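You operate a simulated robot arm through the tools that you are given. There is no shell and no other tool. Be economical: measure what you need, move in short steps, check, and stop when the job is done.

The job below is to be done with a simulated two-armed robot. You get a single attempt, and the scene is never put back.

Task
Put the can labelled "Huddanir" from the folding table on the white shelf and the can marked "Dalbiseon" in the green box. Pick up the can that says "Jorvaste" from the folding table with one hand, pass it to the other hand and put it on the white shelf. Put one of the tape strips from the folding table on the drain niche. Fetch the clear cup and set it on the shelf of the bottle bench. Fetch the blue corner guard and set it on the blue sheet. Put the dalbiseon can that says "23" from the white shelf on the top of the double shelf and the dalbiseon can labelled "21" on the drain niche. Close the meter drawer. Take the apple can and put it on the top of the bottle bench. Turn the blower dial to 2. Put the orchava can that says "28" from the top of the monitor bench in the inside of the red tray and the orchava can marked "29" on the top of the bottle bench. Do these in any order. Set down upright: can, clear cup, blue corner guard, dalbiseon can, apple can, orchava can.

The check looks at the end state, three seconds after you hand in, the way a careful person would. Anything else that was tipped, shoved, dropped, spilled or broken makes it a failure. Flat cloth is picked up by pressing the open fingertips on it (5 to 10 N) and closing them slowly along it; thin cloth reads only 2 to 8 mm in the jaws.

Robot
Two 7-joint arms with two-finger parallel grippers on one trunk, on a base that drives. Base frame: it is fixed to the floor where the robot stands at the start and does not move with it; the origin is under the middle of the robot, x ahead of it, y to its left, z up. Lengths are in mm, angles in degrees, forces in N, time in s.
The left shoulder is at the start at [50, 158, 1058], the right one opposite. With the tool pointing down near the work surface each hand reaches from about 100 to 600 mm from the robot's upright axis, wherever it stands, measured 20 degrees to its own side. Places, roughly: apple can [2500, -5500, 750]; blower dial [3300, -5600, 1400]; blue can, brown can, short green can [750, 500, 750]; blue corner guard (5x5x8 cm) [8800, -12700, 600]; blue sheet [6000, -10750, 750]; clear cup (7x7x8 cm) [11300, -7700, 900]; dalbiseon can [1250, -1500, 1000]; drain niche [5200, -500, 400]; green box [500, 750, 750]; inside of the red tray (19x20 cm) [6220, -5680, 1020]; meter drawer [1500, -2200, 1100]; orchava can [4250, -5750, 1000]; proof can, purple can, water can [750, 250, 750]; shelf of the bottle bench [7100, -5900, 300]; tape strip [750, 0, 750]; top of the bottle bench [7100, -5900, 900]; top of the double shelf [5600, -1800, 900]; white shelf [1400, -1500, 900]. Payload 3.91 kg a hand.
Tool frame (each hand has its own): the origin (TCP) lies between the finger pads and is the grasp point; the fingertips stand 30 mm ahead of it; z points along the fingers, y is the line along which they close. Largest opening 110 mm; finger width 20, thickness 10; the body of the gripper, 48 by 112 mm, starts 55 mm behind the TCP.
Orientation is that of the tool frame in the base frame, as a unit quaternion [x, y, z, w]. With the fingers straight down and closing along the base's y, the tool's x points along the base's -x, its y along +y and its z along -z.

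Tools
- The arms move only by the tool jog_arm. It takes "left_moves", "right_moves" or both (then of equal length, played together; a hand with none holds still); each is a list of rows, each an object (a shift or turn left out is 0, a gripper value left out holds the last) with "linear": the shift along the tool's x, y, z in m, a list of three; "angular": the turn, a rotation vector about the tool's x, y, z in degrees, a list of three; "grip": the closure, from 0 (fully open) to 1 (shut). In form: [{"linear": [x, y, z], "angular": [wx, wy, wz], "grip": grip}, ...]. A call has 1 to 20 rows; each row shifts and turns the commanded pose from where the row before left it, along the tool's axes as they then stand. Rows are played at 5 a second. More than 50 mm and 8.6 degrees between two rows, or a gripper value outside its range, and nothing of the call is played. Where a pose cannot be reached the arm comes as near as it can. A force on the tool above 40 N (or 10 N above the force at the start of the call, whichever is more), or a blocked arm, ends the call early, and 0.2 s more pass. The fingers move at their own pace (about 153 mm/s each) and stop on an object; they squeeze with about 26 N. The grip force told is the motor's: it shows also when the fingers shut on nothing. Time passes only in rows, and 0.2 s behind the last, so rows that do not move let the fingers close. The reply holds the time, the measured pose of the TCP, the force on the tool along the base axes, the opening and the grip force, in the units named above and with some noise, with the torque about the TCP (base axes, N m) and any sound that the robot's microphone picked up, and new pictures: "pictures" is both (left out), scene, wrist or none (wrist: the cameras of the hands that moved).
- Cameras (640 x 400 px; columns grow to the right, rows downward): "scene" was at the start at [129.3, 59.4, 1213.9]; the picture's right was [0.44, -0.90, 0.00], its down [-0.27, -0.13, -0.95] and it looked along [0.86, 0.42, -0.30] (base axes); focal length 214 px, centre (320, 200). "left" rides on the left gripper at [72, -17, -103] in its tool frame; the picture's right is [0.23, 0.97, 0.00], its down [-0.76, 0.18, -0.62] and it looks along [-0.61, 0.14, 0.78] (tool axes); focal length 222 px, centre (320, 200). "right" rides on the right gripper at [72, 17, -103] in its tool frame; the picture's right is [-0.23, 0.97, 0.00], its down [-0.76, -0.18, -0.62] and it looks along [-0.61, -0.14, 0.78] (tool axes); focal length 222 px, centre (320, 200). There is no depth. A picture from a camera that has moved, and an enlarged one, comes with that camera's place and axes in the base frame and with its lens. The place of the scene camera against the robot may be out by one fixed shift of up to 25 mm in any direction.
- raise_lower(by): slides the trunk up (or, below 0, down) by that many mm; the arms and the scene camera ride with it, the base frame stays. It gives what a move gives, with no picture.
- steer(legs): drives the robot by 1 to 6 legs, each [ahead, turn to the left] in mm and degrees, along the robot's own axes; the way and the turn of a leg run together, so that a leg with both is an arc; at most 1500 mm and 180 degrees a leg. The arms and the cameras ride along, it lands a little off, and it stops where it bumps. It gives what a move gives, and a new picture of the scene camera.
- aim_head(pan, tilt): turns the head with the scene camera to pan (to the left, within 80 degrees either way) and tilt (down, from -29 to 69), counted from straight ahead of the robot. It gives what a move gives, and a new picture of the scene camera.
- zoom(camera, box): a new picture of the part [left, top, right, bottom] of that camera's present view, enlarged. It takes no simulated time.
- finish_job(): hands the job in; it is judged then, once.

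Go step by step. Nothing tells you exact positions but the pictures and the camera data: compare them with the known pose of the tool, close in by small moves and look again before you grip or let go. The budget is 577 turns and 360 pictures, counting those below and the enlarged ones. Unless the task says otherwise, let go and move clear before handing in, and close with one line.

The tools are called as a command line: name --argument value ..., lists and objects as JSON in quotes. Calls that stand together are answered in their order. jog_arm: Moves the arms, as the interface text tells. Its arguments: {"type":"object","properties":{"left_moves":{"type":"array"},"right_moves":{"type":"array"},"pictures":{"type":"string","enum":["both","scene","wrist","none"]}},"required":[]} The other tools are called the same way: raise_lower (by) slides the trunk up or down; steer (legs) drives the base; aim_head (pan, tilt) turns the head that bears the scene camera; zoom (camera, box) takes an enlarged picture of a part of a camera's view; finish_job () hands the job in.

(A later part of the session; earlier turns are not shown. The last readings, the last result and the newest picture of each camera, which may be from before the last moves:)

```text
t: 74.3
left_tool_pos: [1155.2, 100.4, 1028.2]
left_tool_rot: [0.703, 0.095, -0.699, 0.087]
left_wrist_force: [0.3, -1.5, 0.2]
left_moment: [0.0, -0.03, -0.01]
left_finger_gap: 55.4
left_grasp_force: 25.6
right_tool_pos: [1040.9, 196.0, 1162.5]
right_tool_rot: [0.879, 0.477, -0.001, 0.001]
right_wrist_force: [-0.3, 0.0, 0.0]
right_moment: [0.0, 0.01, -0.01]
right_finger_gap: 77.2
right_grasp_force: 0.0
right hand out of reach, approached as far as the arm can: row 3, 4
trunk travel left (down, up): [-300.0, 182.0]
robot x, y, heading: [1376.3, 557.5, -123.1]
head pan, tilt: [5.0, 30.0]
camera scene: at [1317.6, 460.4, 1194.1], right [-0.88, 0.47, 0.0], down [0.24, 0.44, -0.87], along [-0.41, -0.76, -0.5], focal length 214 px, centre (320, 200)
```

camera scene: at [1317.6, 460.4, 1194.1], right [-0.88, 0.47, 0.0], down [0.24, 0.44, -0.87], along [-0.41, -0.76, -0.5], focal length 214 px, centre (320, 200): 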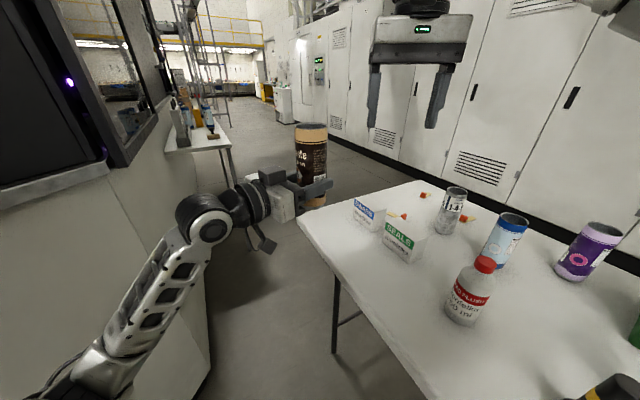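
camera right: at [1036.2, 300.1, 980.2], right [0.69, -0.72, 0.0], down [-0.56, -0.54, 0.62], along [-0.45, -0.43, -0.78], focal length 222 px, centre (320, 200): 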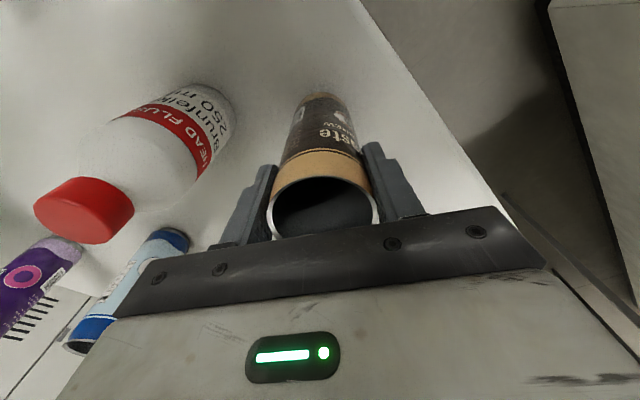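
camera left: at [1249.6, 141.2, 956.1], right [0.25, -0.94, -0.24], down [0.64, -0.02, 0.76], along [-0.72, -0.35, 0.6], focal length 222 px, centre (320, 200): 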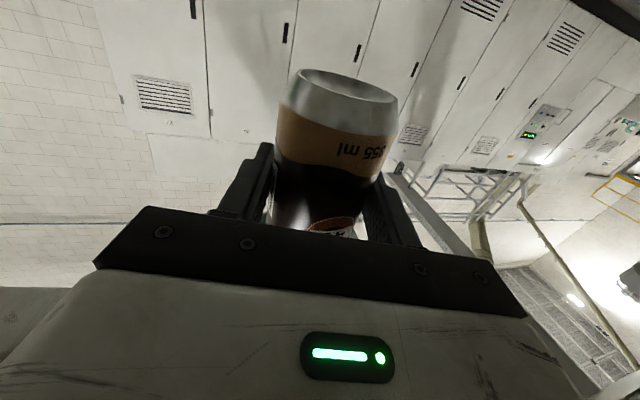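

Handover done; the left hand holds Jorvaste by its lower part. Next, drive back round to the table's front for Huddanir and Dalbiseon 35.

steer --legs '[[-800, 0], [0, -147], [500, 0], [0, 90], [1500, 0]]'

```text
t: 97.8
left_tool_pos: [-121.5, 1697.3, 1028.0]
left_tool_rot: [0.663, -0.256, -0.654, -0.262]
left_wrist_force: [-0.3, -0.8, 0.3]
left_moment: [-0.01, 0.03, -0.01]
left_finger_gap: 55.1
left_grasp_force: 26.2
right_tool_pos: [-100.9, 1844.5, 1163.3]
right_tool_rot: [1.0, -0.006, 0.0, 0.0]
right_wrist_force: [0.2, 0.0, 0.8]
right_moment: [0.02, 0.01, 0.01]
right_finger_gap: 77.1
right_grasp_force: 0.1
trunk travel left (down, up): [-300.0, 182.0]
robot x, y, heading: [381.6, 1755.5, 179.4]
head pan, tilt: [5.0, 30.0]
camera scene: at [258.0, 1766.4, 1194.0], right [-0.07, 1.0, 0.0], down [0.5, 0.04, -0.87], along [-0.86, -0.06, -0.5], focal length 214 px, centre (320, 200)
```

scene: 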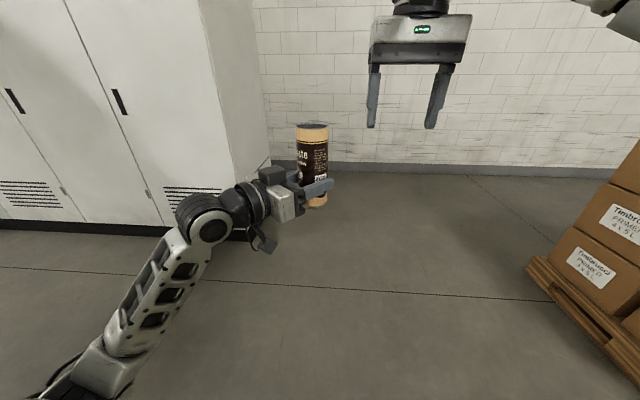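

steer --legs '[[620, 0], [0, 90.6], [1240, 0], [0, 90]]'

aim_head --pan -5 --tilt 30

```text
t: 114.7
left_tool_pos: [325.4, 651.5, 1026.3]
left_tool_rot: [0.235, 0.67, -0.241, 0.662]
left_wrist_force: [-0.2, 0.8, -0.1]
left_moment: [0.01, -0.02, -0.02]
left_finger_gap: 54.5
left_grasp_force: 26.0
right_tool_pos: [313.9, 504.1, 1163.0]
right_tool_rot: [-0.026, 1.0, 0.0, 0.0]
right_wrist_force: [-0.9, 0.1, -0.2]
right_moment: [0.01, -0.01, -0.01]
right_finger_gap: 77.2
right_grasp_force: 0.1
trunk travel left (down, up): [-300.0, 182.0]
robot x, y, heading: [-176.6, 561.9, 3.1]
head pan, tilt: [5.0, 30.0]
camera scene: at [-39.5, 597.5, 1194.0], right [0.14, -0.99, 0.0], down [-0.5, -0.07, -0.87], along [0.86, 0.12, -0.5], focal length 214 px, centre (320, 200)
```

scene: 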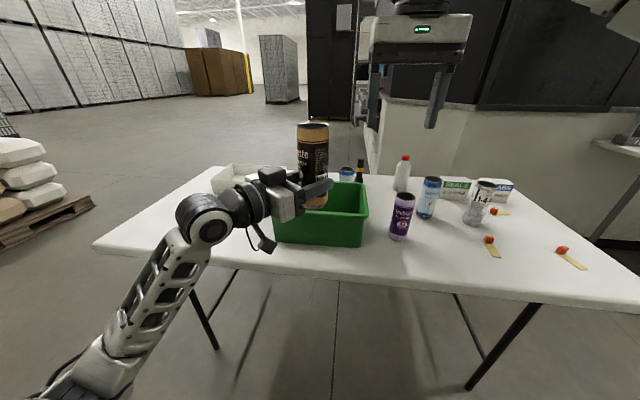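

```text
t: 115.4
left_tool_pos: [324.7, 652.6, 1027.2]
left_tool_rot: [0.234, 0.67, -0.24, 0.662]
left_wrist_force: [0.5, -0.4, -0.2]
left_moment: [-0.03, -0.01, -0.04]
left_finger_gap: 54.8
left_grasp_force: 25.7
right_tool_pos: [312.8, 503.5, 1162.7]
right_tool_rot: [-0.025, 1.0, 0.0, 0.001]
right_wrist_force: [0.1, 0.2, 0.6]
right_moment: [0.01, 0.01, 0.03]
right_finger_gap: 76.8
right_grasp_force: 0.1
trunk travel left (down, up): [-300.0, 182.0]
robot x, y, heading: [-173.7, 566.8, 2.8]
head pan, tilt: [-5.0, 30.0]
camera scene: at [-38.7, 581.8, 1194.0], right [-0.04, -1.0, 0.0], down [-0.5, 0.02, -0.87], along [0.87, -0.03, -0.5], focal length 214 px, centre (320, 200)
```

scene: 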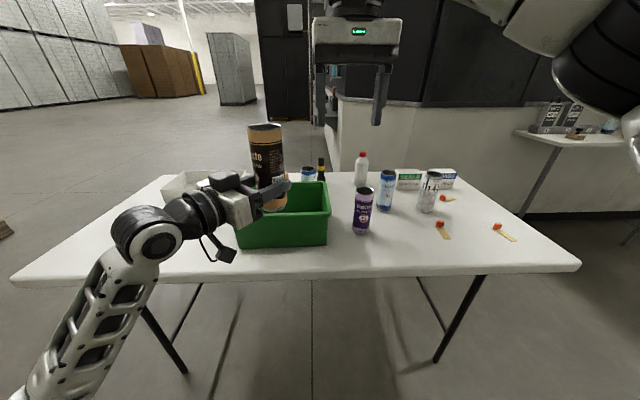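

jog_arm --left_moves '[{"linear": [-0.04, 0, 0]}, {"linear": [-0.04, 0, 0]}, {"linear": [-0.04, 0, 0]}]' --pictures "none"

aim_head --pan 0 --tilt 69

```text
t: 116.2
left_tool_pos: [325.0, 649.8, 1149.9]
left_tool_rot: [0.236, 0.67, -0.241, 0.662]
left_wrist_force: [-0.2, -0.6, 0.0]
left_moment: [-0.01, 0.0, 0.0]
left_finger_gap: 55.3
left_grasp_force: 26.1
right_tool_pos: [314.2, 503.8, 1162.5]
right_tool_rot: [-0.026, 1.0, 0.0, 0.001]
right_wrist_force: [0.9, 1.2, 0.1]
right_moment: [0.01, -0.03, -0.01]
right_finger_gap: 76.8
right_grasp_force: 0.0
trunk travel left (down, up): [-300.0, 182.0]
robot x, y, heading: [-176.3, 562.4, 2.9]
head pan, tilt: [-5.0, 30.0]
```

```text
t: 117.2
left_tool_pos: [325.6, 649.6, 1148.0]
left_tool_rot: [0.235, 0.67, -0.241, 0.662]
left_wrist_force: [0.4, 0.1, -0.1]
left_moment: [0.04, 0.03, -0.02]
left_finger_gap: 55.4
left_grasp_force: 26.1
right_tool_pos: [313.8, 504.5, 1162.8]
right_tool_rot: [-0.025, 1.0, 0.0, 0.0]
right_wrist_force: [-0.1, -1.1, 0.1]
right_moment: [0.03, -0.01, 0.0]
right_finger_gap: 77.0
right_grasp_force: 0.0
trunk travel left (down, up): [-300.0, 182.0]
robot x, y, heading: [-173.6, 565.4, 2.9]
head pan, tilt: [0.0, 68.8]
camera scene: at [-73.2, 587.9, 1142.6], right [0.05, -1.0, 0.0], down [-0.93, -0.05, -0.36], along [0.36, 0.02, -0.93], focal length 214 px, centre (320, 200)
```

scene: 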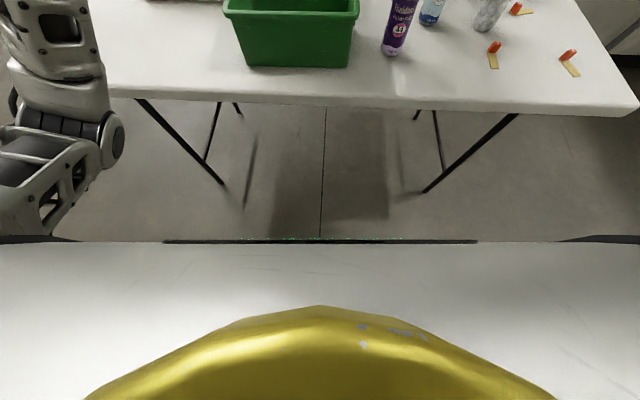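

raise_lower --by 120

aim_head --pan 0 --tilt 69

```text
t: 118.7
left_tool_pos: [325.9, 650.4, 1267.5]
left_tool_rot: [0.235, 0.669, -0.241, 0.662]
left_wrist_force: [0.1, 0.5, 0.0]
left_moment: [-0.01, -0.02, 0.0]
left_finger_gap: 55.5
left_grasp_force: 26.1
right_tool_pos: [313.8, 503.7, 1281.5]
right_tool_rot: [-0.025, 1.0, 0.0, 0.0]
right_wrist_force: [-0.4, -0.2, 0.1]
right_moment: [0.0, -0.04, -0.04]
right_finger_gap: 76.9
right_grasp_force: 0.1
trunk travel left (down, up): [-420.0, 62.0]
robot x, y, heading: [-172.9, 563.9, 2.9]
head pan, tilt: [0.0, 68.8]
```

```text
t: 119.3
left_tool_pos: [325.8, 648.3, 1268.4]
left_tool_rot: [0.234, 0.67, -0.24, 0.662]
left_wrist_force: [0.4, 0.4, -0.1]
left_moment: [-0.06, -0.02, 0.0]
left_finger_gap: 55.5
left_grasp_force: 26.2
right_tool_pos: [313.2, 504.6, 1282.8]
right_tool_rot: [-0.026, 1.0, 0.0, 0.0]
right_wrist_force: [0.8, -0.5, 1.1]
right_moment: [0.02, -0.02, 0.02]
right_finger_gap: 76.8
right_grasp_force: 0.2
trunk travel left (down, up): [-420.0, 62.0]
robot x, y, heading: [-172.3, 564.0, 3.1]
head pan, tilt: [0.0, 68.8]
camera scene: at [-73.2, 587.9, 1262.6], right [0.05, -1.0, 0.0], down [-0.93, -0.05, -0.36], along [0.36, 0.02, -0.93], focal length 214 px, centre (320, 200)
```

scene: 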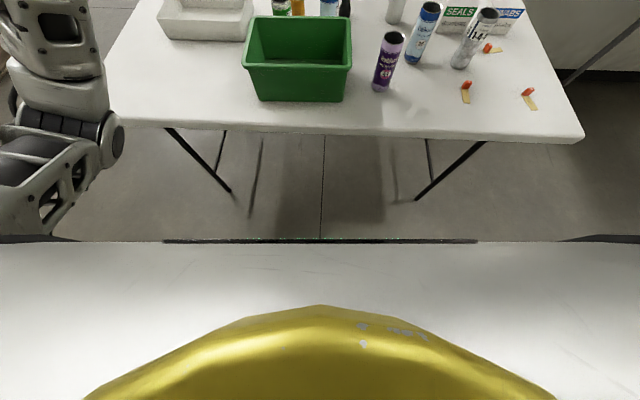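

The table legs are far apart and the base stays within view limits. I lower the trunk and drive closer to the table front.

raise_lower --by -120

steer --legs '[[0, -22.7], [270, 0], [0, 19.7]]'

aim_head --pan -10 --tilt 45

```text
t: 120.8
left_tool_pos: [326.6, 650.1, 1148.4]
left_tool_rot: [0.235, 0.67, -0.241, 0.662]
left_wrist_force: [1.2, 0.3, 0.2]
left_moment: [0.0, 0.04, 0.02]
left_finger_gap: 55.8
left_grasp_force: 26.0
right_tool_pos: [313.5, 502.7, 1162.2]
right_tool_rot: [-0.026, 1.0, 0.0, 0.001]
right_wrist_force: [0.3, -0.7, 0.3]
right_moment: [0.01, 0.03, 0.07]
right_finger_gap: 77.1
right_grasp_force: 0.1
trunk travel left (down, up): [-300.0, 182.0]
robot x, y, heading: [-176.5, 562.6, 2.9]
head pan, tilt: [0.0, 68.8]
```

```text
t: 125.0
left_tool_pos: [588.3, 532.0, 1148.2]
left_tool_rot: [0.252, 0.663, -0.259, 0.655]
left_wrist_force: [-0.3, -0.3, 0.0]
left_moment: [-0.01, 0.0, -0.03]
left_finger_gap: 55.6
left_grasp_force: 26.2
right_tool_pos: [568.0, 386.3, 1163.2]
right_tool_rot: [0.001, 1.0, 0.0, 0.001]
right_wrist_force: [0.6, -0.3, -0.6]
right_moment: [0.0, -0.03, 0.0]
right_finger_gap: 77.0
right_grasp_force: 0.0
trunk travel left (down, up): [-300.0, 182.0]
robot x, y, heading: [87.1, 472.5, -0.2]
head pan, tilt: [0.0, 68.8]
camera scene: at [185.1, 491.0, 1142.6], right [0.0, -1.0, 0.0], down [-0.93, 0.0, -0.36], along [0.36, 0.0, -0.93], focal length 214 px, centre (320, 200)
```

scene: 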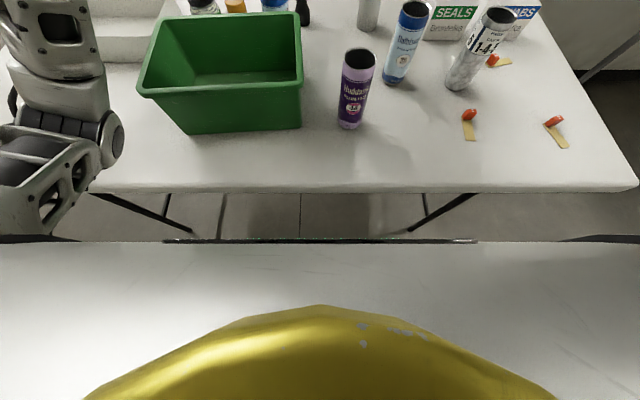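

```text
t: 125.9
left_tool_pos: [587.3, 531.2, 1148.3]
left_tool_rot: [0.252, 0.663, -0.258, 0.656]
left_wrist_force: [-0.8, 0.2, -0.5]
left_moment: [-0.01, -0.01, 0.01]
left_finger_gap: 55.7
left_grasp_force: 26.2
right_tool_pos: [567.8, 386.9, 1163.3]
right_tool_rot: [0.001, 1.0, 0.0, 0.0]
right_wrist_force: [-0.3, 0.4, 0.4]
right_moment: [-0.01, 0.0, -0.02]
right_finger_gap: 77.1
right_grasp_force: 0.0
trunk travel left (down, up): [-300.0, 182.0]
robot x, y, heading: [84.0, 474.2, -0.2]
head pan, tilt: [-10.0, 45.0]
camera scene: at [209.2, 476.6, 1171.4], right [-0.18, -0.98, 0.0], down [-0.7, 0.12, -0.71], along [0.7, -0.12, -0.71], focal length 214 px, centre (320, 200)
```

scene: 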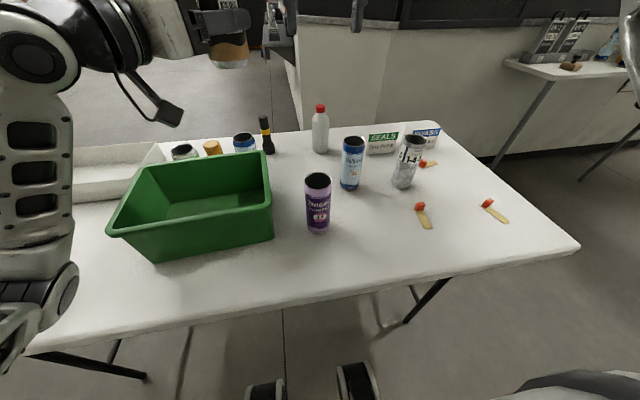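

jog_arm --right_moves '[{"linear": [0, 0, 0.05], "grip": 0.15}, {"linear": [0, 0, 0.05]}, {"linear": [-0.032, -0.02, 0]}, {"linear": [-0.032, -0.02, 0]}, {"linear": [-0.032, -0.02, 0]}, {"linear": [-0.031, -0.02, 0]}]' --pictures "wrist"

```text
t: 127.3
left_tool_pos: [587.7, 530.8, 1148.4]
left_tool_rot: [0.253, 0.664, -0.258, 0.655]
left_wrist_force: [-0.5, -0.4, 0.4]
left_moment: [0.0, 0.03, 0.08]
left_finger_gap: 55.7
left_grasp_force: 25.9
right_tool_pos: [684.0, 303.2, 1063.6]
right_tool_rot: [0.0, 1.0, 0.0, 0.001]
right_wrist_force: [0.2, -0.8, -0.2]
right_moment: [0.03, -0.01, 0.0]
right_finger_gap: 93.6
right_grasp_force: 0.0
right hand out of reach, approached as far as the arm can: row 6
trunk travel left (down, up): [-300.0, 182.0]
robot x, y, heading: [84.6, 471.9, -0.1]
head pan, tilt: [-10.0, 45.0]
camera right: at [611.3, 320.8, 1166.5], right [0.23, 0.97, 0.0], down [0.76, -0.18, 0.62], along [0.61, -0.14, -0.78], focal length 222 px, centre (320, 200)
```

right: 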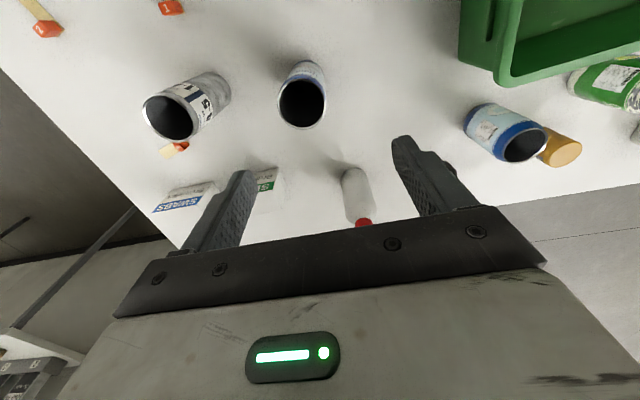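

jog_arm --right_moves '[{"linear": [0.008, -0.021, 0.03]}, {"linear": [0, 0, 0.045]}, {"linear": [0, 0, 0.03]}]' --pictures "wrist"

```text
t: 128.1
left_tool_pos: [588.5, 530.9, 1148.7]
left_tool_rot: [0.253, 0.663, -0.259, 0.655]
left_wrist_force: [0.2, -0.1, 0.2]
left_moment: [0.01, 0.01, -0.02]
left_finger_gap: 55.5
left_grasp_force: 26.2
right_tool_pos: [680.7, 285.3, 958.2]
right_tool_rot: [0.001, 1.0, 0.001, 0.0]
right_wrist_force: [0.4, -0.2, 0.4]
right_moment: [-0.02, 0.02, -0.02]
right_finger_gap: 93.6
right_grasp_force: 0.0
trunk travel left (down, up): [-300.0, 182.0]
robot x, y, heading: [82.0, 470.8, 0.2]
head pan, tilt: [-10.0, 45.0]
camera right: at [607.9, 304.1, 1062.0], right [0.23, 0.97, 0.0], down [0.76, -0.18, 0.62], along [0.61, -0.14, -0.78], focal length 222 px, centre (320, 200)
```

right: 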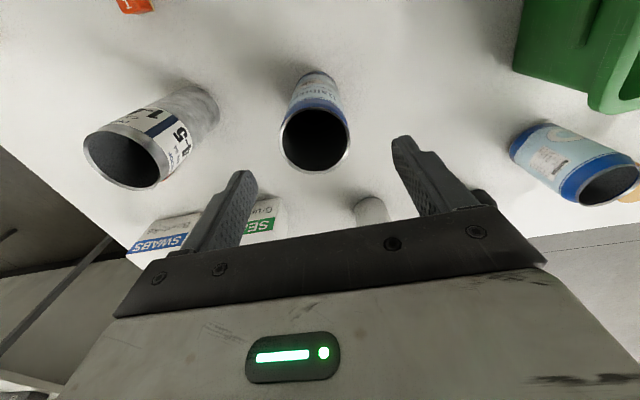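

jog_arm --right_moves '[{"linear": [0.003, -0.005, 0.04]}, {"linear": [0, 0, 0.041]}, {"grip": 1}, {}, {}, {}]' --pictures "wrist"

```text
t: 129.5
left_tool_pos: [587.3, 531.9, 1149.8]
left_tool_rot: [0.252, 0.663, -0.258, 0.655]
left_wrist_force: [-0.4, 0.1, -1.0]
left_moment: [0.0, -0.03, -0.04]
left_finger_gap: 55.7
left_grasp_force: 25.6
right_tool_pos: [677.5, 280.2, 874.7]
right_tool_rot: [0.001, 1.0, 0.0, 0.001]
right_wrist_force: [-0.3, -0.2, -0.2]
right_moment: [0.02, 0.0, 0.0]
right_finger_gap: 55.8
right_grasp_force: 25.8
trunk travel left (down, up): [-300.0, 182.0]
robot x, y, heading: [83.4, 473.0, -0.1]
head pan, tilt: [-10.0, 45.0]
camera right: at [604.5, 298.0, 978.7], right [0.23, 0.97, 0.0], down [0.76, -0.18, 0.62], along [0.61, -0.14, -0.78], focal length 222 px, centre (320, 200)
```

right: 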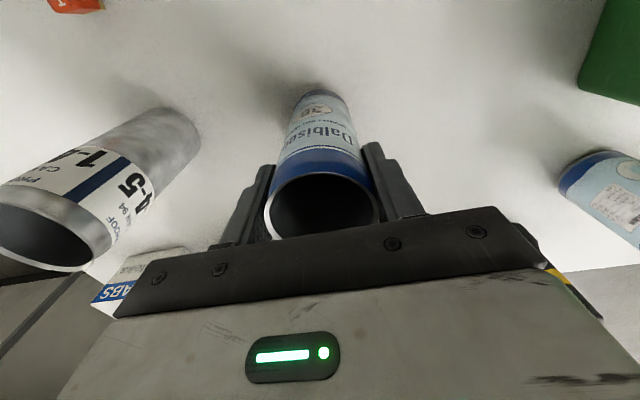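

Dalbiseon 35 is gripped. I lift it and move the left hand (with Jorvaste) out of the way to the left.

jog_arm --right_moves '[{"linear": [0, 0, -0.045]}, {"linear": [0, 0, -0.045]}, {"linear": [0, 0, -0.045]}, {"linear": [0, 0, -0.045]}, {}, {}, {}, {}]' --left_moves '[{"linear": [0, 0, -0.05]}, {"linear": [0, 0, -0.05]}, {"linear": [0, 0, -0.05]}, {"linear": [0, 0, -0.05]}, {"linear": [0, 0, -0.05]}, {"linear": [0, 0.045, 0]}, {"linear": [0, 0.045, 0]}, {"linear": [0, 0.045, 0]}]' --pictures "scene"

```text
t: 131.3
left_tool_pos: [504.5, 806.8, 1148.6]
left_tool_rot: [0.252, 0.663, -0.257, 0.656]
left_wrist_force: [0.4, -0.3, -0.6]
left_moment: [-0.03, 0.0, -0.02]
left_finger_gap: 55.5
left_grasp_force: 26.1
left hand out of reach, approached as far as the arm can: row 4, 5
right_tool_pos: [676.7, 280.5, 1056.5]
right_tool_rot: [0.001, 1.0, -0.001, 0.0]
right_wrist_force: [-0.4, -0.2, 0.0]
right_moment: [-0.03, 0.0, 0.0]
right_finger_gap: 55.8
right_grasp_force: 26.0
trunk travel left (down, up): [-300.0, 182.0]
robot x, y, heading: [81.7, 472.4, -0.0]
head pan, tilt: [-10.0, 45.0]
camera scene: at [209.4, 476.7, 1171.4], right [-0.18, -0.98, 0.0], down [-0.7, 0.12, -0.71], along [0.7, -0.12, -0.71], focal length 214 px, centre (320, 200)
```

scene: 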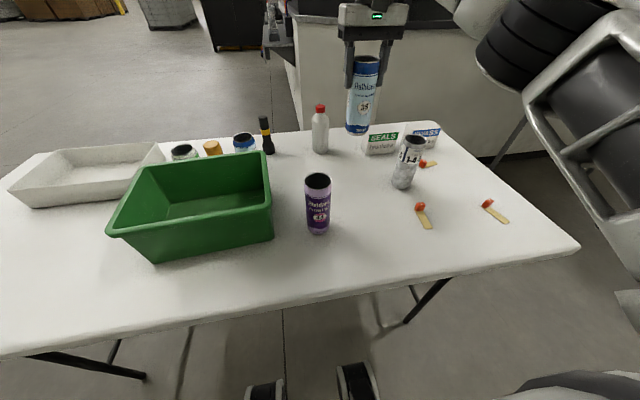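

jog_arm --right_moves '[{"linear": [0, 0.047, 0]}, {"linear": [0, 0.047, 0]}, {"linear": [0, 0.047, 0]}, {"linear": [0, 0.047, 0]}, {"linear": [0, 0.047, 0]}, {"linear": [0, 0.047, 0]}, {"linear": [0, 0.047, 0]}, {"linear": [0.038, 0, 0]}, {"linear": [0.038, 0, 0]}]' --pictures "both"

```text
t: 133.3
left_tool_pos: [502.6, 807.9, 1149.3]
left_tool_rot: [0.252, 0.662, -0.259, 0.656]
left_wrist_force: [-0.7, 0.4, -0.3]
left_moment: [0.01, -0.03, -0.03]
left_finger_gap: 55.6
left_grasp_force: 26.4
right_tool_pos: [575.3, 525.0, 1072.2]
right_tool_rot: [0.004, 1.0, -0.001, 0.001]
right_wrist_force: [-0.9, 0.7, -0.1]
right_moment: [-0.08, -0.05, -0.02]
right_finger_gap: 55.8
right_grasp_force: 26.3
right hand out of reach, approached as far as the arm can: row 3, 4, 5, 6, 7, 8
trunk travel left (down, up): [-300.0, 182.0]
robot x, y, heading: [86.0, 471.4, -0.1]
head pan, tilt: [-10.0, 45.0]
camera scene: at [207.9, 478.3, 1171.6], right [-0.18, -0.98, 0.0], down [-0.69, 0.12, -0.71], along [0.7, -0.13, -0.71], focal length 214 px, centre (320, 200)
camera right: at [502.1, 541.8, 1175.0], right [0.23, 0.97, 0.0], down [0.76, -0.18, 0.62], along [0.61, -0.14, -0.78], focal length 222 px, centre (320, 200)
```

scene: 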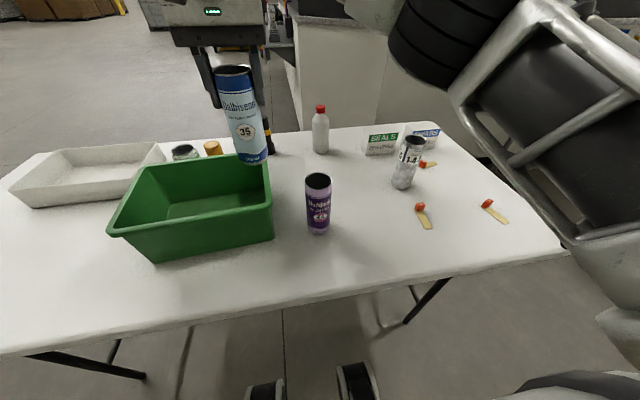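
right: 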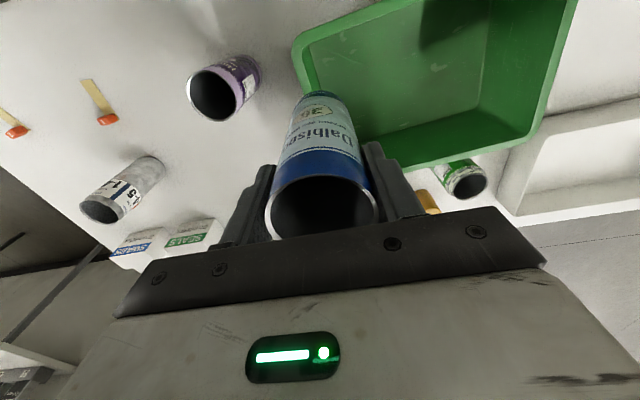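

steer --legs '[[0, 15]]'

jog_arm --right_moves '[{"linear": [-0.03, 0, 0]}]' --pictures "wrist"

```text
t: 134.6
left_tool_pos: [401.4, 905.6, 1150.2]
left_tool_rot: [0.162, 0.691, -0.169, 0.684]
left_wrist_force: [-0.3, -1.0, -0.4]
left_moment: [0.04, -0.02, -0.03]
left_finger_gap: 55.6
left_grasp_force: 26.1
right_tool_pos: [544.5, 651.0, 1070.7]
right_tool_rot: [-0.132, 0.991, 0.0, 0.001]
right_wrist_force: [0.1, 0.3, -0.4]
right_moment: [-0.01, -0.06, 0.04]
right_finger_gap: 56.0
right_grasp_force: 26.0
trunk travel left (down, up): [-300.0, 182.0]
robot x, y, heading: [83.2, 471.0, 14.9]
head pan, tilt: [-10.0, 45.0]
camera scene: at [208.6, 508.9, 1171.5], right [0.09, -1.0, 0.0], down [-0.7, -0.06, -0.71], along [0.7, 0.06, -0.71], focal length 214 px, centre (320, 200)
```

scene: 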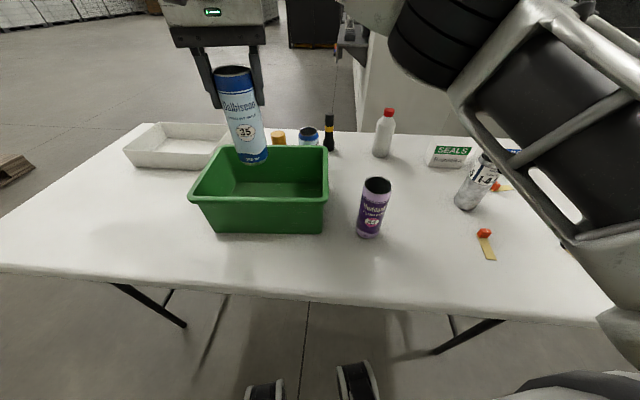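

```text
t: 135.0
left_tool_pos: [401.0, 905.3, 1148.7]
left_tool_rot: [0.161, 0.691, -0.169, 0.684]
left_wrist_force: [-0.1, 0.9, 0.1]
left_moment: [-0.02, 0.03, -0.01]
left_finger_gap: 55.3
left_grasp_force: 25.9
right_tool_pos: [572.6, 657.3, 1070.9]
right_tool_rot: [-0.133, 0.991, 0.0, 0.0]
right_wrist_force: [0.2, -0.2, 0.1]
right_moment: [-0.02, 0.01, 0.01]
right_finger_gap: 56.0
right_grasp_force: 26.7
trunk travel left (down, up): [-300.0, 182.0]
robot x, y, heading: [82.5, 474.2, 15.0]
head pan, tilt: [-10.0, 45.0]
camera right: at [498.6, 655.5, 1174.0], right [-0.04, 1.0, 0.0], down [0.78, 0.03, 0.62], along [0.62, 0.02, -0.78], focal length 222 px, centre (320, 200)
```

right: 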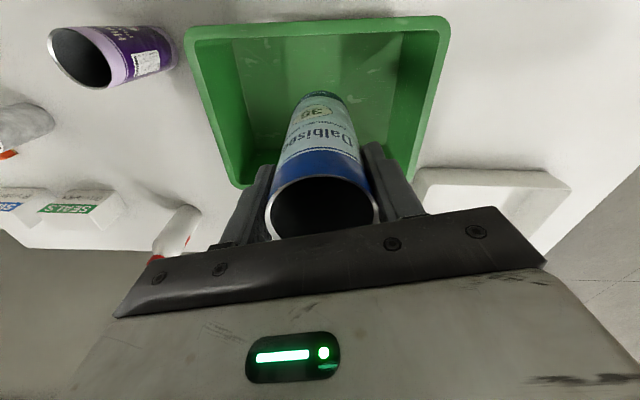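

Box centre is about [603, 660]. I move 20 mm ahead and lower into the box.

jog_arm --right_moves '[{"linear": [-0.022, 0, 0.02]}, {"linear": [0, 0, 0.04]}, {"linear": [0, 0, 0.04]}, {"linear": [0, 0, 0.04]}, {"linear": [0, 0, 0.03]}]' --pictures "both"

```text
t: 136.2
left_tool_pos: [401.4, 905.2, 1149.8]
left_tool_rot: [0.162, 0.691, -0.169, 0.684]
left_wrist_force: [0.2, -1.0, -0.3]
left_moment: [0.0, -0.04, -0.01]
left_finger_gap: 55.6
left_grasp_force: 26.7
right_tool_pos: [588.3, 659.9, 896.2]
right_tool_rot: [-0.132, 0.991, 0.0, 0.001]
right_wrist_force: [-0.4, -0.1, -0.9]
right_moment: [-0.03, -0.01, 0.01]
right_finger_gap: 55.8
right_grasp_force: 25.9
right hand out of reach, approached as far as the arm can: row 1
trunk travel left (down, up): [-300.0, 182.0]
robot x, y, heading: [86.5, 470.3, 15.3]
head pan, tilt: [-10.0, 45.0]
camera scene: at [208.9, 508.7, 1171.4], right [0.09, -1.0, 0.0], down [-0.7, -0.06, -0.71], along [0.7, 0.06, -0.71], focal length 214 px, centre (320, 200)
camera right: at [513.7, 656.5, 1000.1], right [-0.04, 1.0, 0.0], down [0.78, 0.03, 0.62], along [0.62, 0.02, -0.78], focal length 222 px, centre (320, 200)
```

scene: 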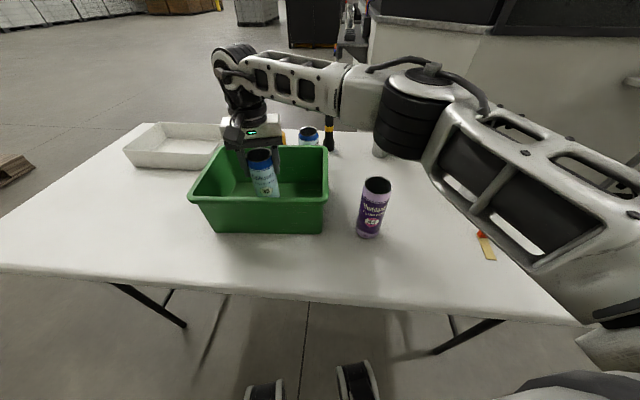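
right: 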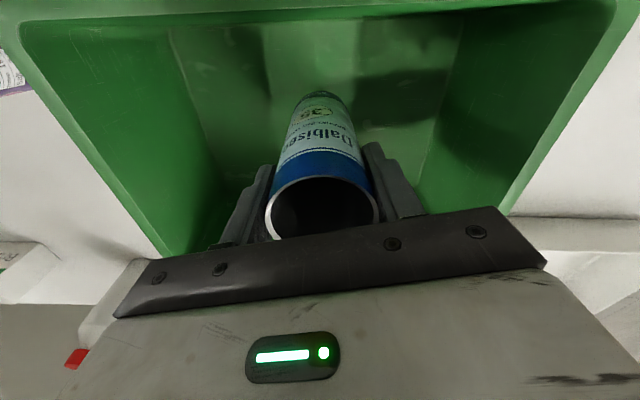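

jog_arm --right_moves '[{"linear": [0, 0, 0.005]}, {"linear": [0, 0, 0.004]}, {}]' --pictures "none"

```text
t: 137.0
left_tool_pos: [400.5, 906.1, 1148.9]
left_tool_rot: [0.162, 0.691, -0.17, 0.683]
left_wrist_force: [-0.1, 1.0, -0.3]
left_moment: [-0.01, 0.01, -0.03]
left_finger_gap: 55.5
left_grasp_force: 26.0
right_tool_pos: [588.9, 660.8, 887.0]
right_tool_rot: [-0.133, 0.991, 0.001, 0.001]
right_wrist_force: [0.6, -0.2, -0.6]
right_moment: [0.05, 0.0, -0.03]
right_finger_gap: 55.9
right_grasp_force: 26.3
trunk travel left (down, up): [-300.0, 182.0]
robot x, y, heading: [80.1, 471.1, 15.0]
head pan, tilt: [-10.0, 45.0]
```

jog_arm --right_moves '[{"linear": [0, 0, 0.003]}, {"linear": [0, 0, 0.003]}, {"linear": [0, 0, 0.002]}, {}]' --pictures "none"

```text
t: 138.0
left_tool_pos: [400.9, 904.1, 1149.3]
left_tool_rot: [0.162, 0.691, -0.169, 0.684]
left_wrist_force: [0.5, -0.7, -0.2]
left_moment: [-0.02, 0.02, 0.0]
left_finger_gap: 55.5
left_grasp_force: 25.9
right_tool_pos: [588.7, 657.8, 881.1]
right_tool_rot: [-0.132, 0.991, 0.0, 0.001]
right_wrist_force: [-0.8, 0.5, 0.9]
right_moment: [0.03, 0.01, -0.01]
right_finger_gap: 55.8
right_grasp_force: 25.7
trunk travel left (down, up): [-300.0, 182.0]
robot x, y, heading: [85.4, 473.4, 15.2]
head pan, tilt: [-10.0, 45.0]
```

jog_arm --right_moves '[{"linear": [0, 0, 0.002]}, {"linear": [0, 0, 0.001]}, {}]' --pictures "none"

```text
t: 138.8
left_tool_pos: [400.3, 904.1, 1150.1]
left_tool_rot: [0.162, 0.691, -0.168, 0.685]
left_wrist_force: [0.4, 0.3, -0.6]
left_moment: [0.01, 0.0, 0.0]
left_finger_gap: 55.3
left_grasp_force: 26.3
right_tool_pos: [588.6, 658.4, 877.8]
right_tool_rot: [-0.133, 0.991, 0.0, 0.001]
right_wrist_force: [-0.8, -0.6, 0.4]
right_moment: [-0.05, 0.02, 0.01]
right_finger_gap: 55.9
right_grasp_force: 26.3
trunk travel left (down, up): [-300.0, 182.0]
robot x, y, heading: [85.1, 468.5, 15.1]
head pan, tilt: [-10.0, 45.0]
```

jog_arm --right_moves '[{"linear": [0, 0, 0.001]}, {"grip": 0.3}, {}, {"linear": [0, 0, -0.04]}, {"linear": [0, 0, -0.05]}, {"linear": [0, 0, -0.05]}, {"linear": [0, 0, -0.03]}]' --pictures "wrist"

```text
t: 140.4
left_tool_pos: [400.9, 906.0, 1149.8]
left_tool_rot: [0.163, 0.69, -0.169, 0.684]
left_wrist_force: [0.0, -1.0, -0.1]
left_moment: [-0.02, 0.03, 0.0]
left_finger_gap: 55.7
left_grasp_force: 26.2
right_tool_pos: [588.0, 658.5, 1044.6]
right_tool_rot: [-0.133, 0.991, 0.0, 0.0]
right_wrist_force: [0.5, 0.1, -0.3]
right_moment: [-0.02, -0.01, 0.01]
right_finger_gap: 77.0
right_grasp_force: 0.1
trunk travel left (down, up): [-300.0, 182.0]
robot x, y, heading: [84.6, 468.5, 15.1]
head pan, tilt: [-10.0, 45.0]
camera right: at [512.1, 656.1, 1148.8], right [-0.04, 1.0, 0.0], down [0.78, 0.03, 0.62], along [0.62, 0.02, -0.78], focal length 222 px, centre (320, 200)
```

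right: 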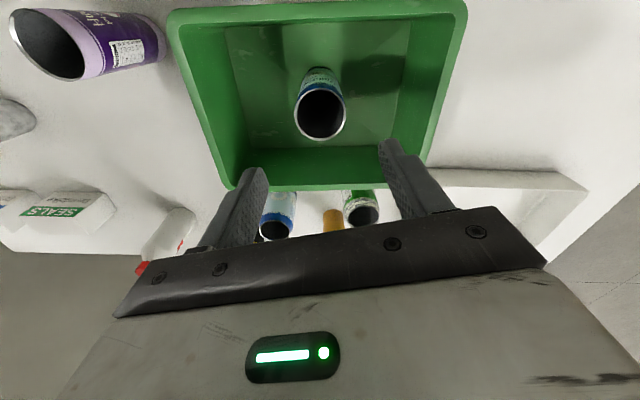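

Dalbiseon 35 stands in the box. I turn back and go for the purple can.

steer --legs '[[0, -15]]'

jog_arm --right_moves '[{"linear": [0.025, -0.04, 0], "grip": 0.15}, {"linear": [0.025, -0.04, 0]}, {"linear": [0.01, -0.03, 0]}]' --pictures "wrist"

```text
t: 141.7
left_tool_pos: [502.9, 807.8, 1149.1]
left_tool_rot: [0.251, 0.664, -0.257, 0.656]
left_wrist_force: [0.1, 1.2, -0.8]
left_moment: [0.04, 0.01, 0.05]
left_finger_gap: 55.6
left_grasp_force: 25.9
right_tool_pos: [619.8, 521.4, 1045.0]
right_tool_rot: [-0.003, 1.0, -0.001, 0.001]
right_wrist_force: [-0.4, 0.5, 0.1]
right_moment: [0.01, -0.01, 0.02]
right_finger_gap: 76.8
right_grasp_force: 0.1
trunk travel left (down, up): [-300.0, 182.0]
robot x, y, heading: [86.3, 470.6, 0.2]
head pan, tilt: [-10.0, 45.0]
camera scene: at [209.4, 476.8, 1171.4], right [-0.17, -0.99, 0.0], down [-0.7, 0.12, -0.71], along [0.7, -0.12, -0.71], focal length 214 px, centre (320, 200)
```

scene: 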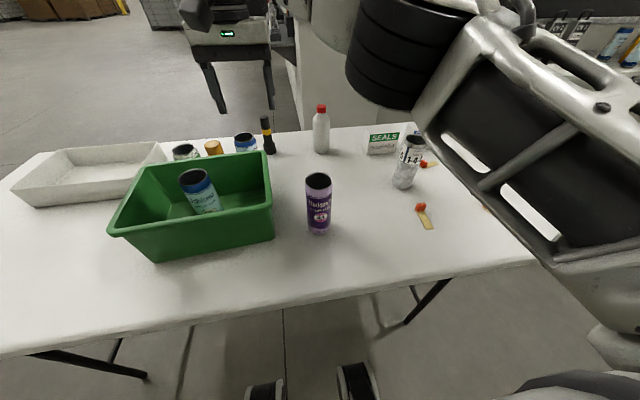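

```text
t: 142.5
left_tool_pos: [502.1, 808.6, 1149.9]
left_tool_rot: [0.251, 0.664, -0.257, 0.656]
left_wrist_force: [0.0, 0.0, -0.2]
left_moment: [0.04, 0.05, -0.02]
left_finger_gap: 55.9
left_grasp_force: 25.9
right_tool_pos: [563.2, 411.2, 1047.7]
right_tool_rot: [-0.001, 1.0, 0.001, 0.001]
right_wrist_force: [-0.4, 0.0, 0.1]
right_moment: [0.04, -0.03, -0.06]
right_finger_gap: 93.5
right_grasp_force: 0.1
trunk travel left (down, up): [-300.0, 182.0]
robot x, y, heading: [87.0, 473.7, 0.1]
head pan, tilt: [-10.0, 45.0]
camera right: at [491.0, 428.1, 1151.6], right [0.22, 0.97, 0.0], down [0.76, -0.18, 0.62], along [0.61, -0.14, -0.78], focal length 222 px, centre (320, 200)
```

right: 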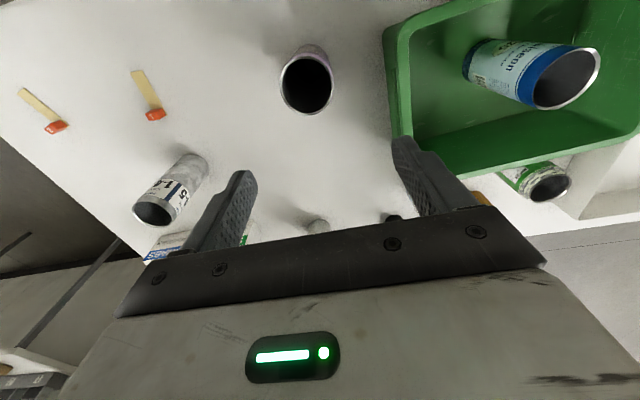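

jog_arm --right_moves '[{"linear": [0.025, -0.008, 0.04]}, {"linear": [0, 0, 0.047]}]' --pictures "wrist"

```text
t: 143.1
left_tool_pos: [503.7, 808.1, 1148.2]
left_tool_rot: [0.251, 0.664, -0.257, 0.656]
left_wrist_force: [-0.8, 0.5, 0.4]
left_moment: [-0.02, 0.0, 0.0]
left_finger_gap: 55.6
left_grasp_force: 25.9
right_tool_pos: [537.9, 401.9, 960.1]
right_tool_rot: [-0.001, 1.0, 0.0, 0.001]
right_wrist_force: [-0.2, -0.1, 0.1]
right_moment: [-0.01, -0.02, 0.0]
right_finger_gap: 93.5
right_grasp_force: 0.0
trunk travel left (down, up): [-300.0, 182.0]
robot x, y, heading: [86.9, 473.8, 0.2]
head pan, tilt: [-10.0, 45.0]
camera right: at [465.1, 418.7, 1063.7], right [0.22, 0.97, 0.0], down [0.76, -0.18, 0.62], along [0.61, -0.14, -0.78], focal length 222 px, centre (320, 200)
```

right: 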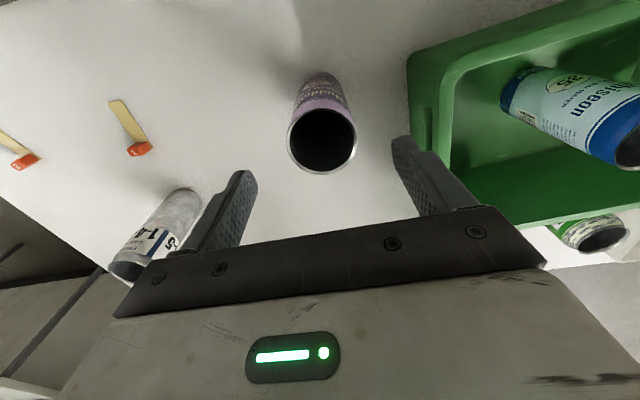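

Well centred. Descend and grip Huddanir, then lift.

jog_arm --right_moves '[{"linear": [0, 0, 0.045]}, {"linear": [0, 0, 0.04]}, {"grip": 1}, {}, {}, {}, {"linear": [0, 0, -0.05]}, {"linear": [0, 0, -0.05]}, {"linear": [0, 0, -0.05]}, {"linear": [0, 0, -0.05]}]' --pictures "wrist"

```text
t: 145.3
left_tool_pos: [503.0, 807.9, 1148.5]
left_tool_rot: [0.251, 0.663, -0.256, 0.657]
left_wrist_force: [-0.3, 0.2, -0.4]
left_moment: [0.03, -0.01, -0.01]
left_finger_gap: 55.7
left_grasp_force: 25.8
right_tool_pos: [534.6, 405.2, 1074.2]
right_tool_rot: [-0.001, 1.0, -0.001, 0.001]
right_wrist_force: [-0.1, 1.1, 0.2]
right_moment: [0.02, -0.03, -0.02]
right_finger_gap: 56.1
right_grasp_force: 26.2
trunk travel left (down, up): [-300.0, 182.0]
robot x, y, heading: [81.1, 473.7, 0.2]
head pan, tilt: [-10.0, 45.0]
camera right: at [461.1, 422.3, 1179.1], right [0.22, 0.97, 0.0], down [0.76, -0.17, 0.62], along [0.61, -0.14, -0.78], focal length 222 px, centre (320, 200)
```

right: 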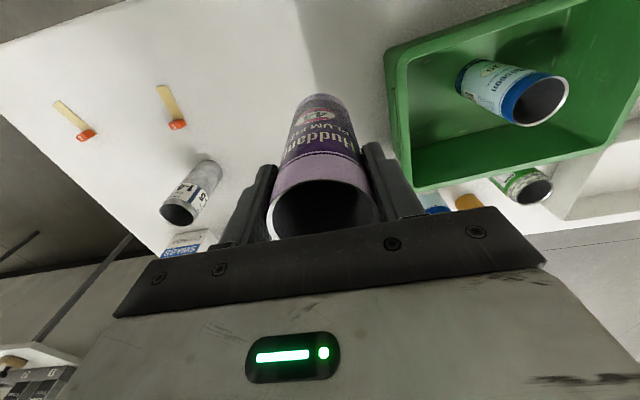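

Both cans for the white shelf are in hand. I back away and drive toward the white shelf.

steer --legs '[[-350, 0], [0, -90], [1500, 0], [470, 0], [0, 90]]'

aim_head --pan -8 --tilt 15

```text
t: 164.7
left_tool_pos: [172.7, -1187.0, 1148.6]
left_tool_rot: [0.252, 0.663, -0.257, 0.657]
left_wrist_force: [0.8, -0.7, 0.2]
left_moment: [0.03, -0.01, 0.02]
left_finger_gap: 55.6
left_grasp_force: 26.0
right_tool_pos: [204.1, -1589.7, 1076.2]
right_tool_rot: [0.0, 1.0, 0.001, 0.0]
right_wrist_force: [0.7, 0.6, 0.0]
right_moment: [0.05, -0.04, -0.01]
right_finger_gap: 55.9
right_grasp_force: 25.7
trunk travel left (down, up): [-300.0, 182.0]
robot x, y, heading: [-246.4, -1521.1, 0.0]
head pan, tilt: [-10.0, 45.0]
camera scene: at [-122.2, -1517.3, 1171.4], right [-0.18, -0.98, 0.0], down [-0.7, 0.12, -0.71], along [0.7, -0.12, -0.71], focal length 214 px, centre (320, 200)
```

scene: 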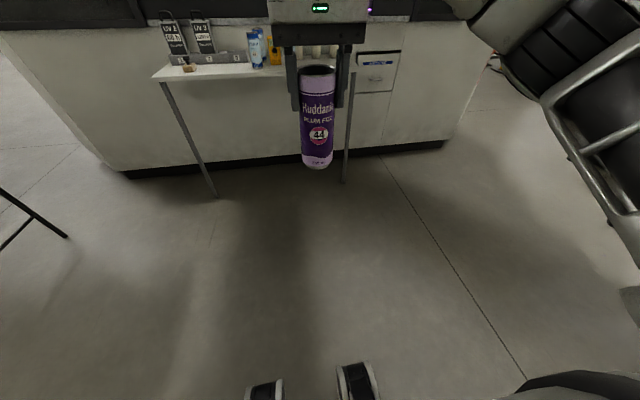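

```text
t: 165.6
left_tool_pos: [172.3, -1188.3, 1149.6]
left_tool_rot: [0.253, 0.663, -0.257, 0.657]
left_wrist_force: [0.1, 0.0, 0.0]
left_moment: [0.01, -0.01, 0.02]
left_finger_gap: 55.9
left_grasp_force: 26.0
right_tool_pos: [203.2, -1591.0, 1074.5]
right_tool_rot: [0.0, 1.0, 0.0, 0.001]
right_wrist_force: [0.2, 0.3, -0.2]
right_moment: [0.0, -0.02, -0.04]
right_finger_gap: 55.8
right_grasp_force: 25.8
trunk travel left (down, up): [-300.0, 182.0]
robot x, y, heading: [-249.8, -1523.3, -0.3]
head pan, tilt: [-8.0, 15.0]
camera scene: at [-109.8, -1516.3, 1218.2], right [-0.14, -0.99, 0.0], down [-0.26, 0.04, -0.97], along [0.96, -0.14, -0.26], focal length 214 px, centre (320, 200)
```

scene: 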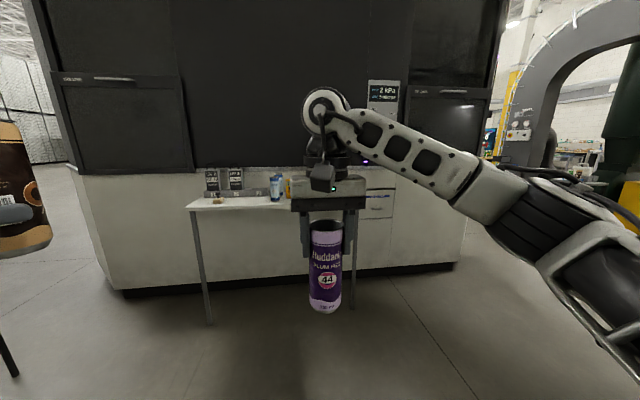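

zoom --camera "scene" --box '[180, 150, 420, 250]'

steer --legs '[[450, 0]]'

```text
2.67 times, centred on (300, 200) of scene
camera zoom: at [-109.8, -1516.3, 1218.2], right [-0.14, -0.99, 0.0], down [-0.26, 0.04, -0.97], along [0.96, -0.14, -0.26], focal length 572 px, centre (373, 200)
```

zoom: 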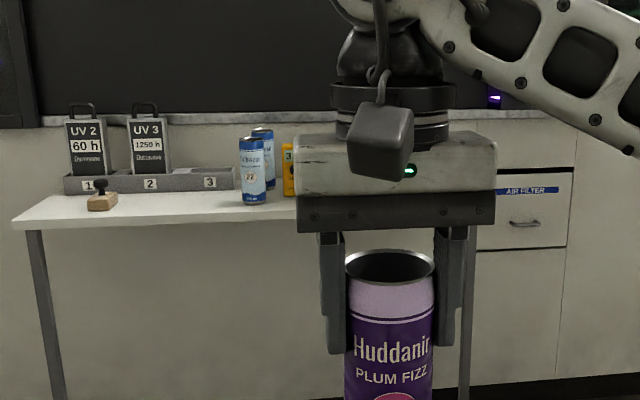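

```text
t: 168.3
left_tool_pos: [609.5, -1184.3, 1149.2]
left_tool_rot: [0.251, 0.664, -0.257, 0.656]
left_wrist_force: [0.8, 0.0, -0.3]
left_moment: [-0.02, 0.0, -0.03]
left_finger_gap: 55.5
left_grasp_force: 26.3
right_tool_pos: [643.4, -1588.5, 1073.4]
right_tool_rot: [-0.002, 1.0, 0.0, 0.0]
right_wrist_force: [0.5, 0.5, -0.7]
right_moment: [0.02, 0.01, 0.05]
right_finger_gap: 55.8
right_grasp_force: 25.7
trunk travel left (down, up): [-300.0, 182.0]
robot x, y, heading: [190.4, -1524.1, 0.1]
head pan, tilt: [-8.0, 15.0]
camera scene: at [330.2, -1515.5, 1218.2], right [-0.14, -0.99, 0.0], down [-0.26, 0.04, -0.97], along [0.96, -0.13, -0.26], focal length 214 px, centre (320, 200)
```

scene: 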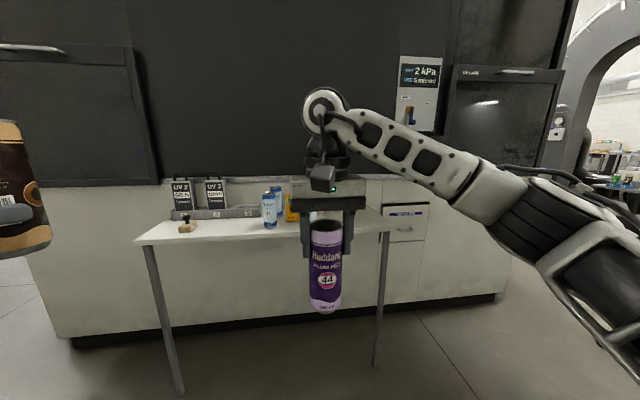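

jog_arm --right_moves '[{"linear": [0, -0.05, 0]}, {"linear": [0, -0.05, 0]}, {"linear": [0, -0.05, 0]}, {"linear": [0, -0.05, 0]}]' --pictures "none"

aim_head --pan 0 --tilt 25

zoom --camera "scene" --box '[150, 120, 430, 260]'

```text
t: 169.3
left_tool_pos: [611.4, -1185.8, 1149.5]
left_tool_rot: [0.251, 0.664, -0.256, 0.657]
left_wrist_force: [1.1, 1.0, -0.3]
left_moment: [0.03, 0.0, -0.02]
left_finger_gap: 55.6
left_grasp_force: 26.3
right_tool_pos: [639.6, -1789.6, 1072.5]
right_tool_rot: [-0.003, 1.0, 0.0, 0.0]
right_wrist_force: [-0.4, -0.2, 0.0]
right_moment: [-0.01, 0.03, 0.02]
right_finger_gap: 55.9
right_grasp_force: 26.4
trunk travel left (down, up): [-300.0, 182.0]
robot x, y, heading: [193.2, -1519.0, -0.1]
head pan, tilt: [-8.0, 15.0]
```

```text
t: 170.0
left_tool_pos: [611.7, -1185.2, 1149.2]
left_tool_rot: [0.251, 0.664, -0.256, 0.657]
left_wrist_force: [0.0, -0.2, -0.3]
left_moment: [0.01, -0.03, -0.02]
left_finger_gap: 55.5
left_grasp_force: 26.1
right_tool_pos: [639.1, -1790.3, 1072.6]
right_tool_rot: [-0.001, 1.0, 0.0, 0.001]
right_wrist_force: [0.2, -0.6, -0.6]
right_moment: [0.0, 0.03, 0.0]
right_finger_gap: 55.7
right_grasp_force: 26.0
trunk travel left (down, up): [-300.0, 182.0]
robot x, y, heading: [194.2, -1523.8, 0.2]
head pan, tilt: [0.0, 25.0]
camera scene: at [329.6, -1502.6, 1202.1], right [0.0, -1.0, 0.0], down [-0.42, 0.0, -0.91], along [0.91, 0.0, -0.42], focal length 214 px, centre (320, 200)
```

scene: 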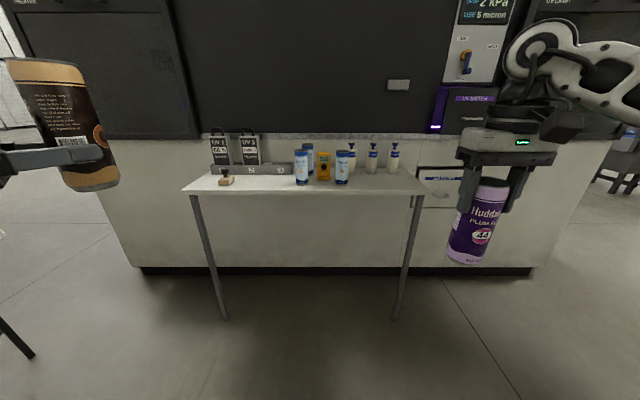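

```text
2.29 times, centred on (290, 190) of scene
camera zoom: at [329.6, -1502.6, 1202.1], right [0.0, -1.0, 0.0], down [-0.42, 0.0, -0.91], along [0.91, 0.0, -0.42], focal length 490 px, centre (389, 223)
```

zoom: 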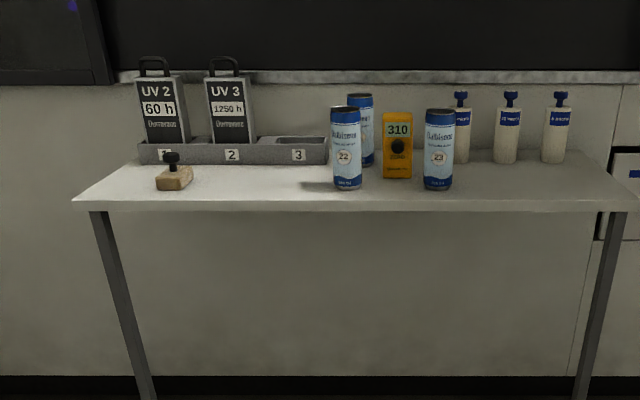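

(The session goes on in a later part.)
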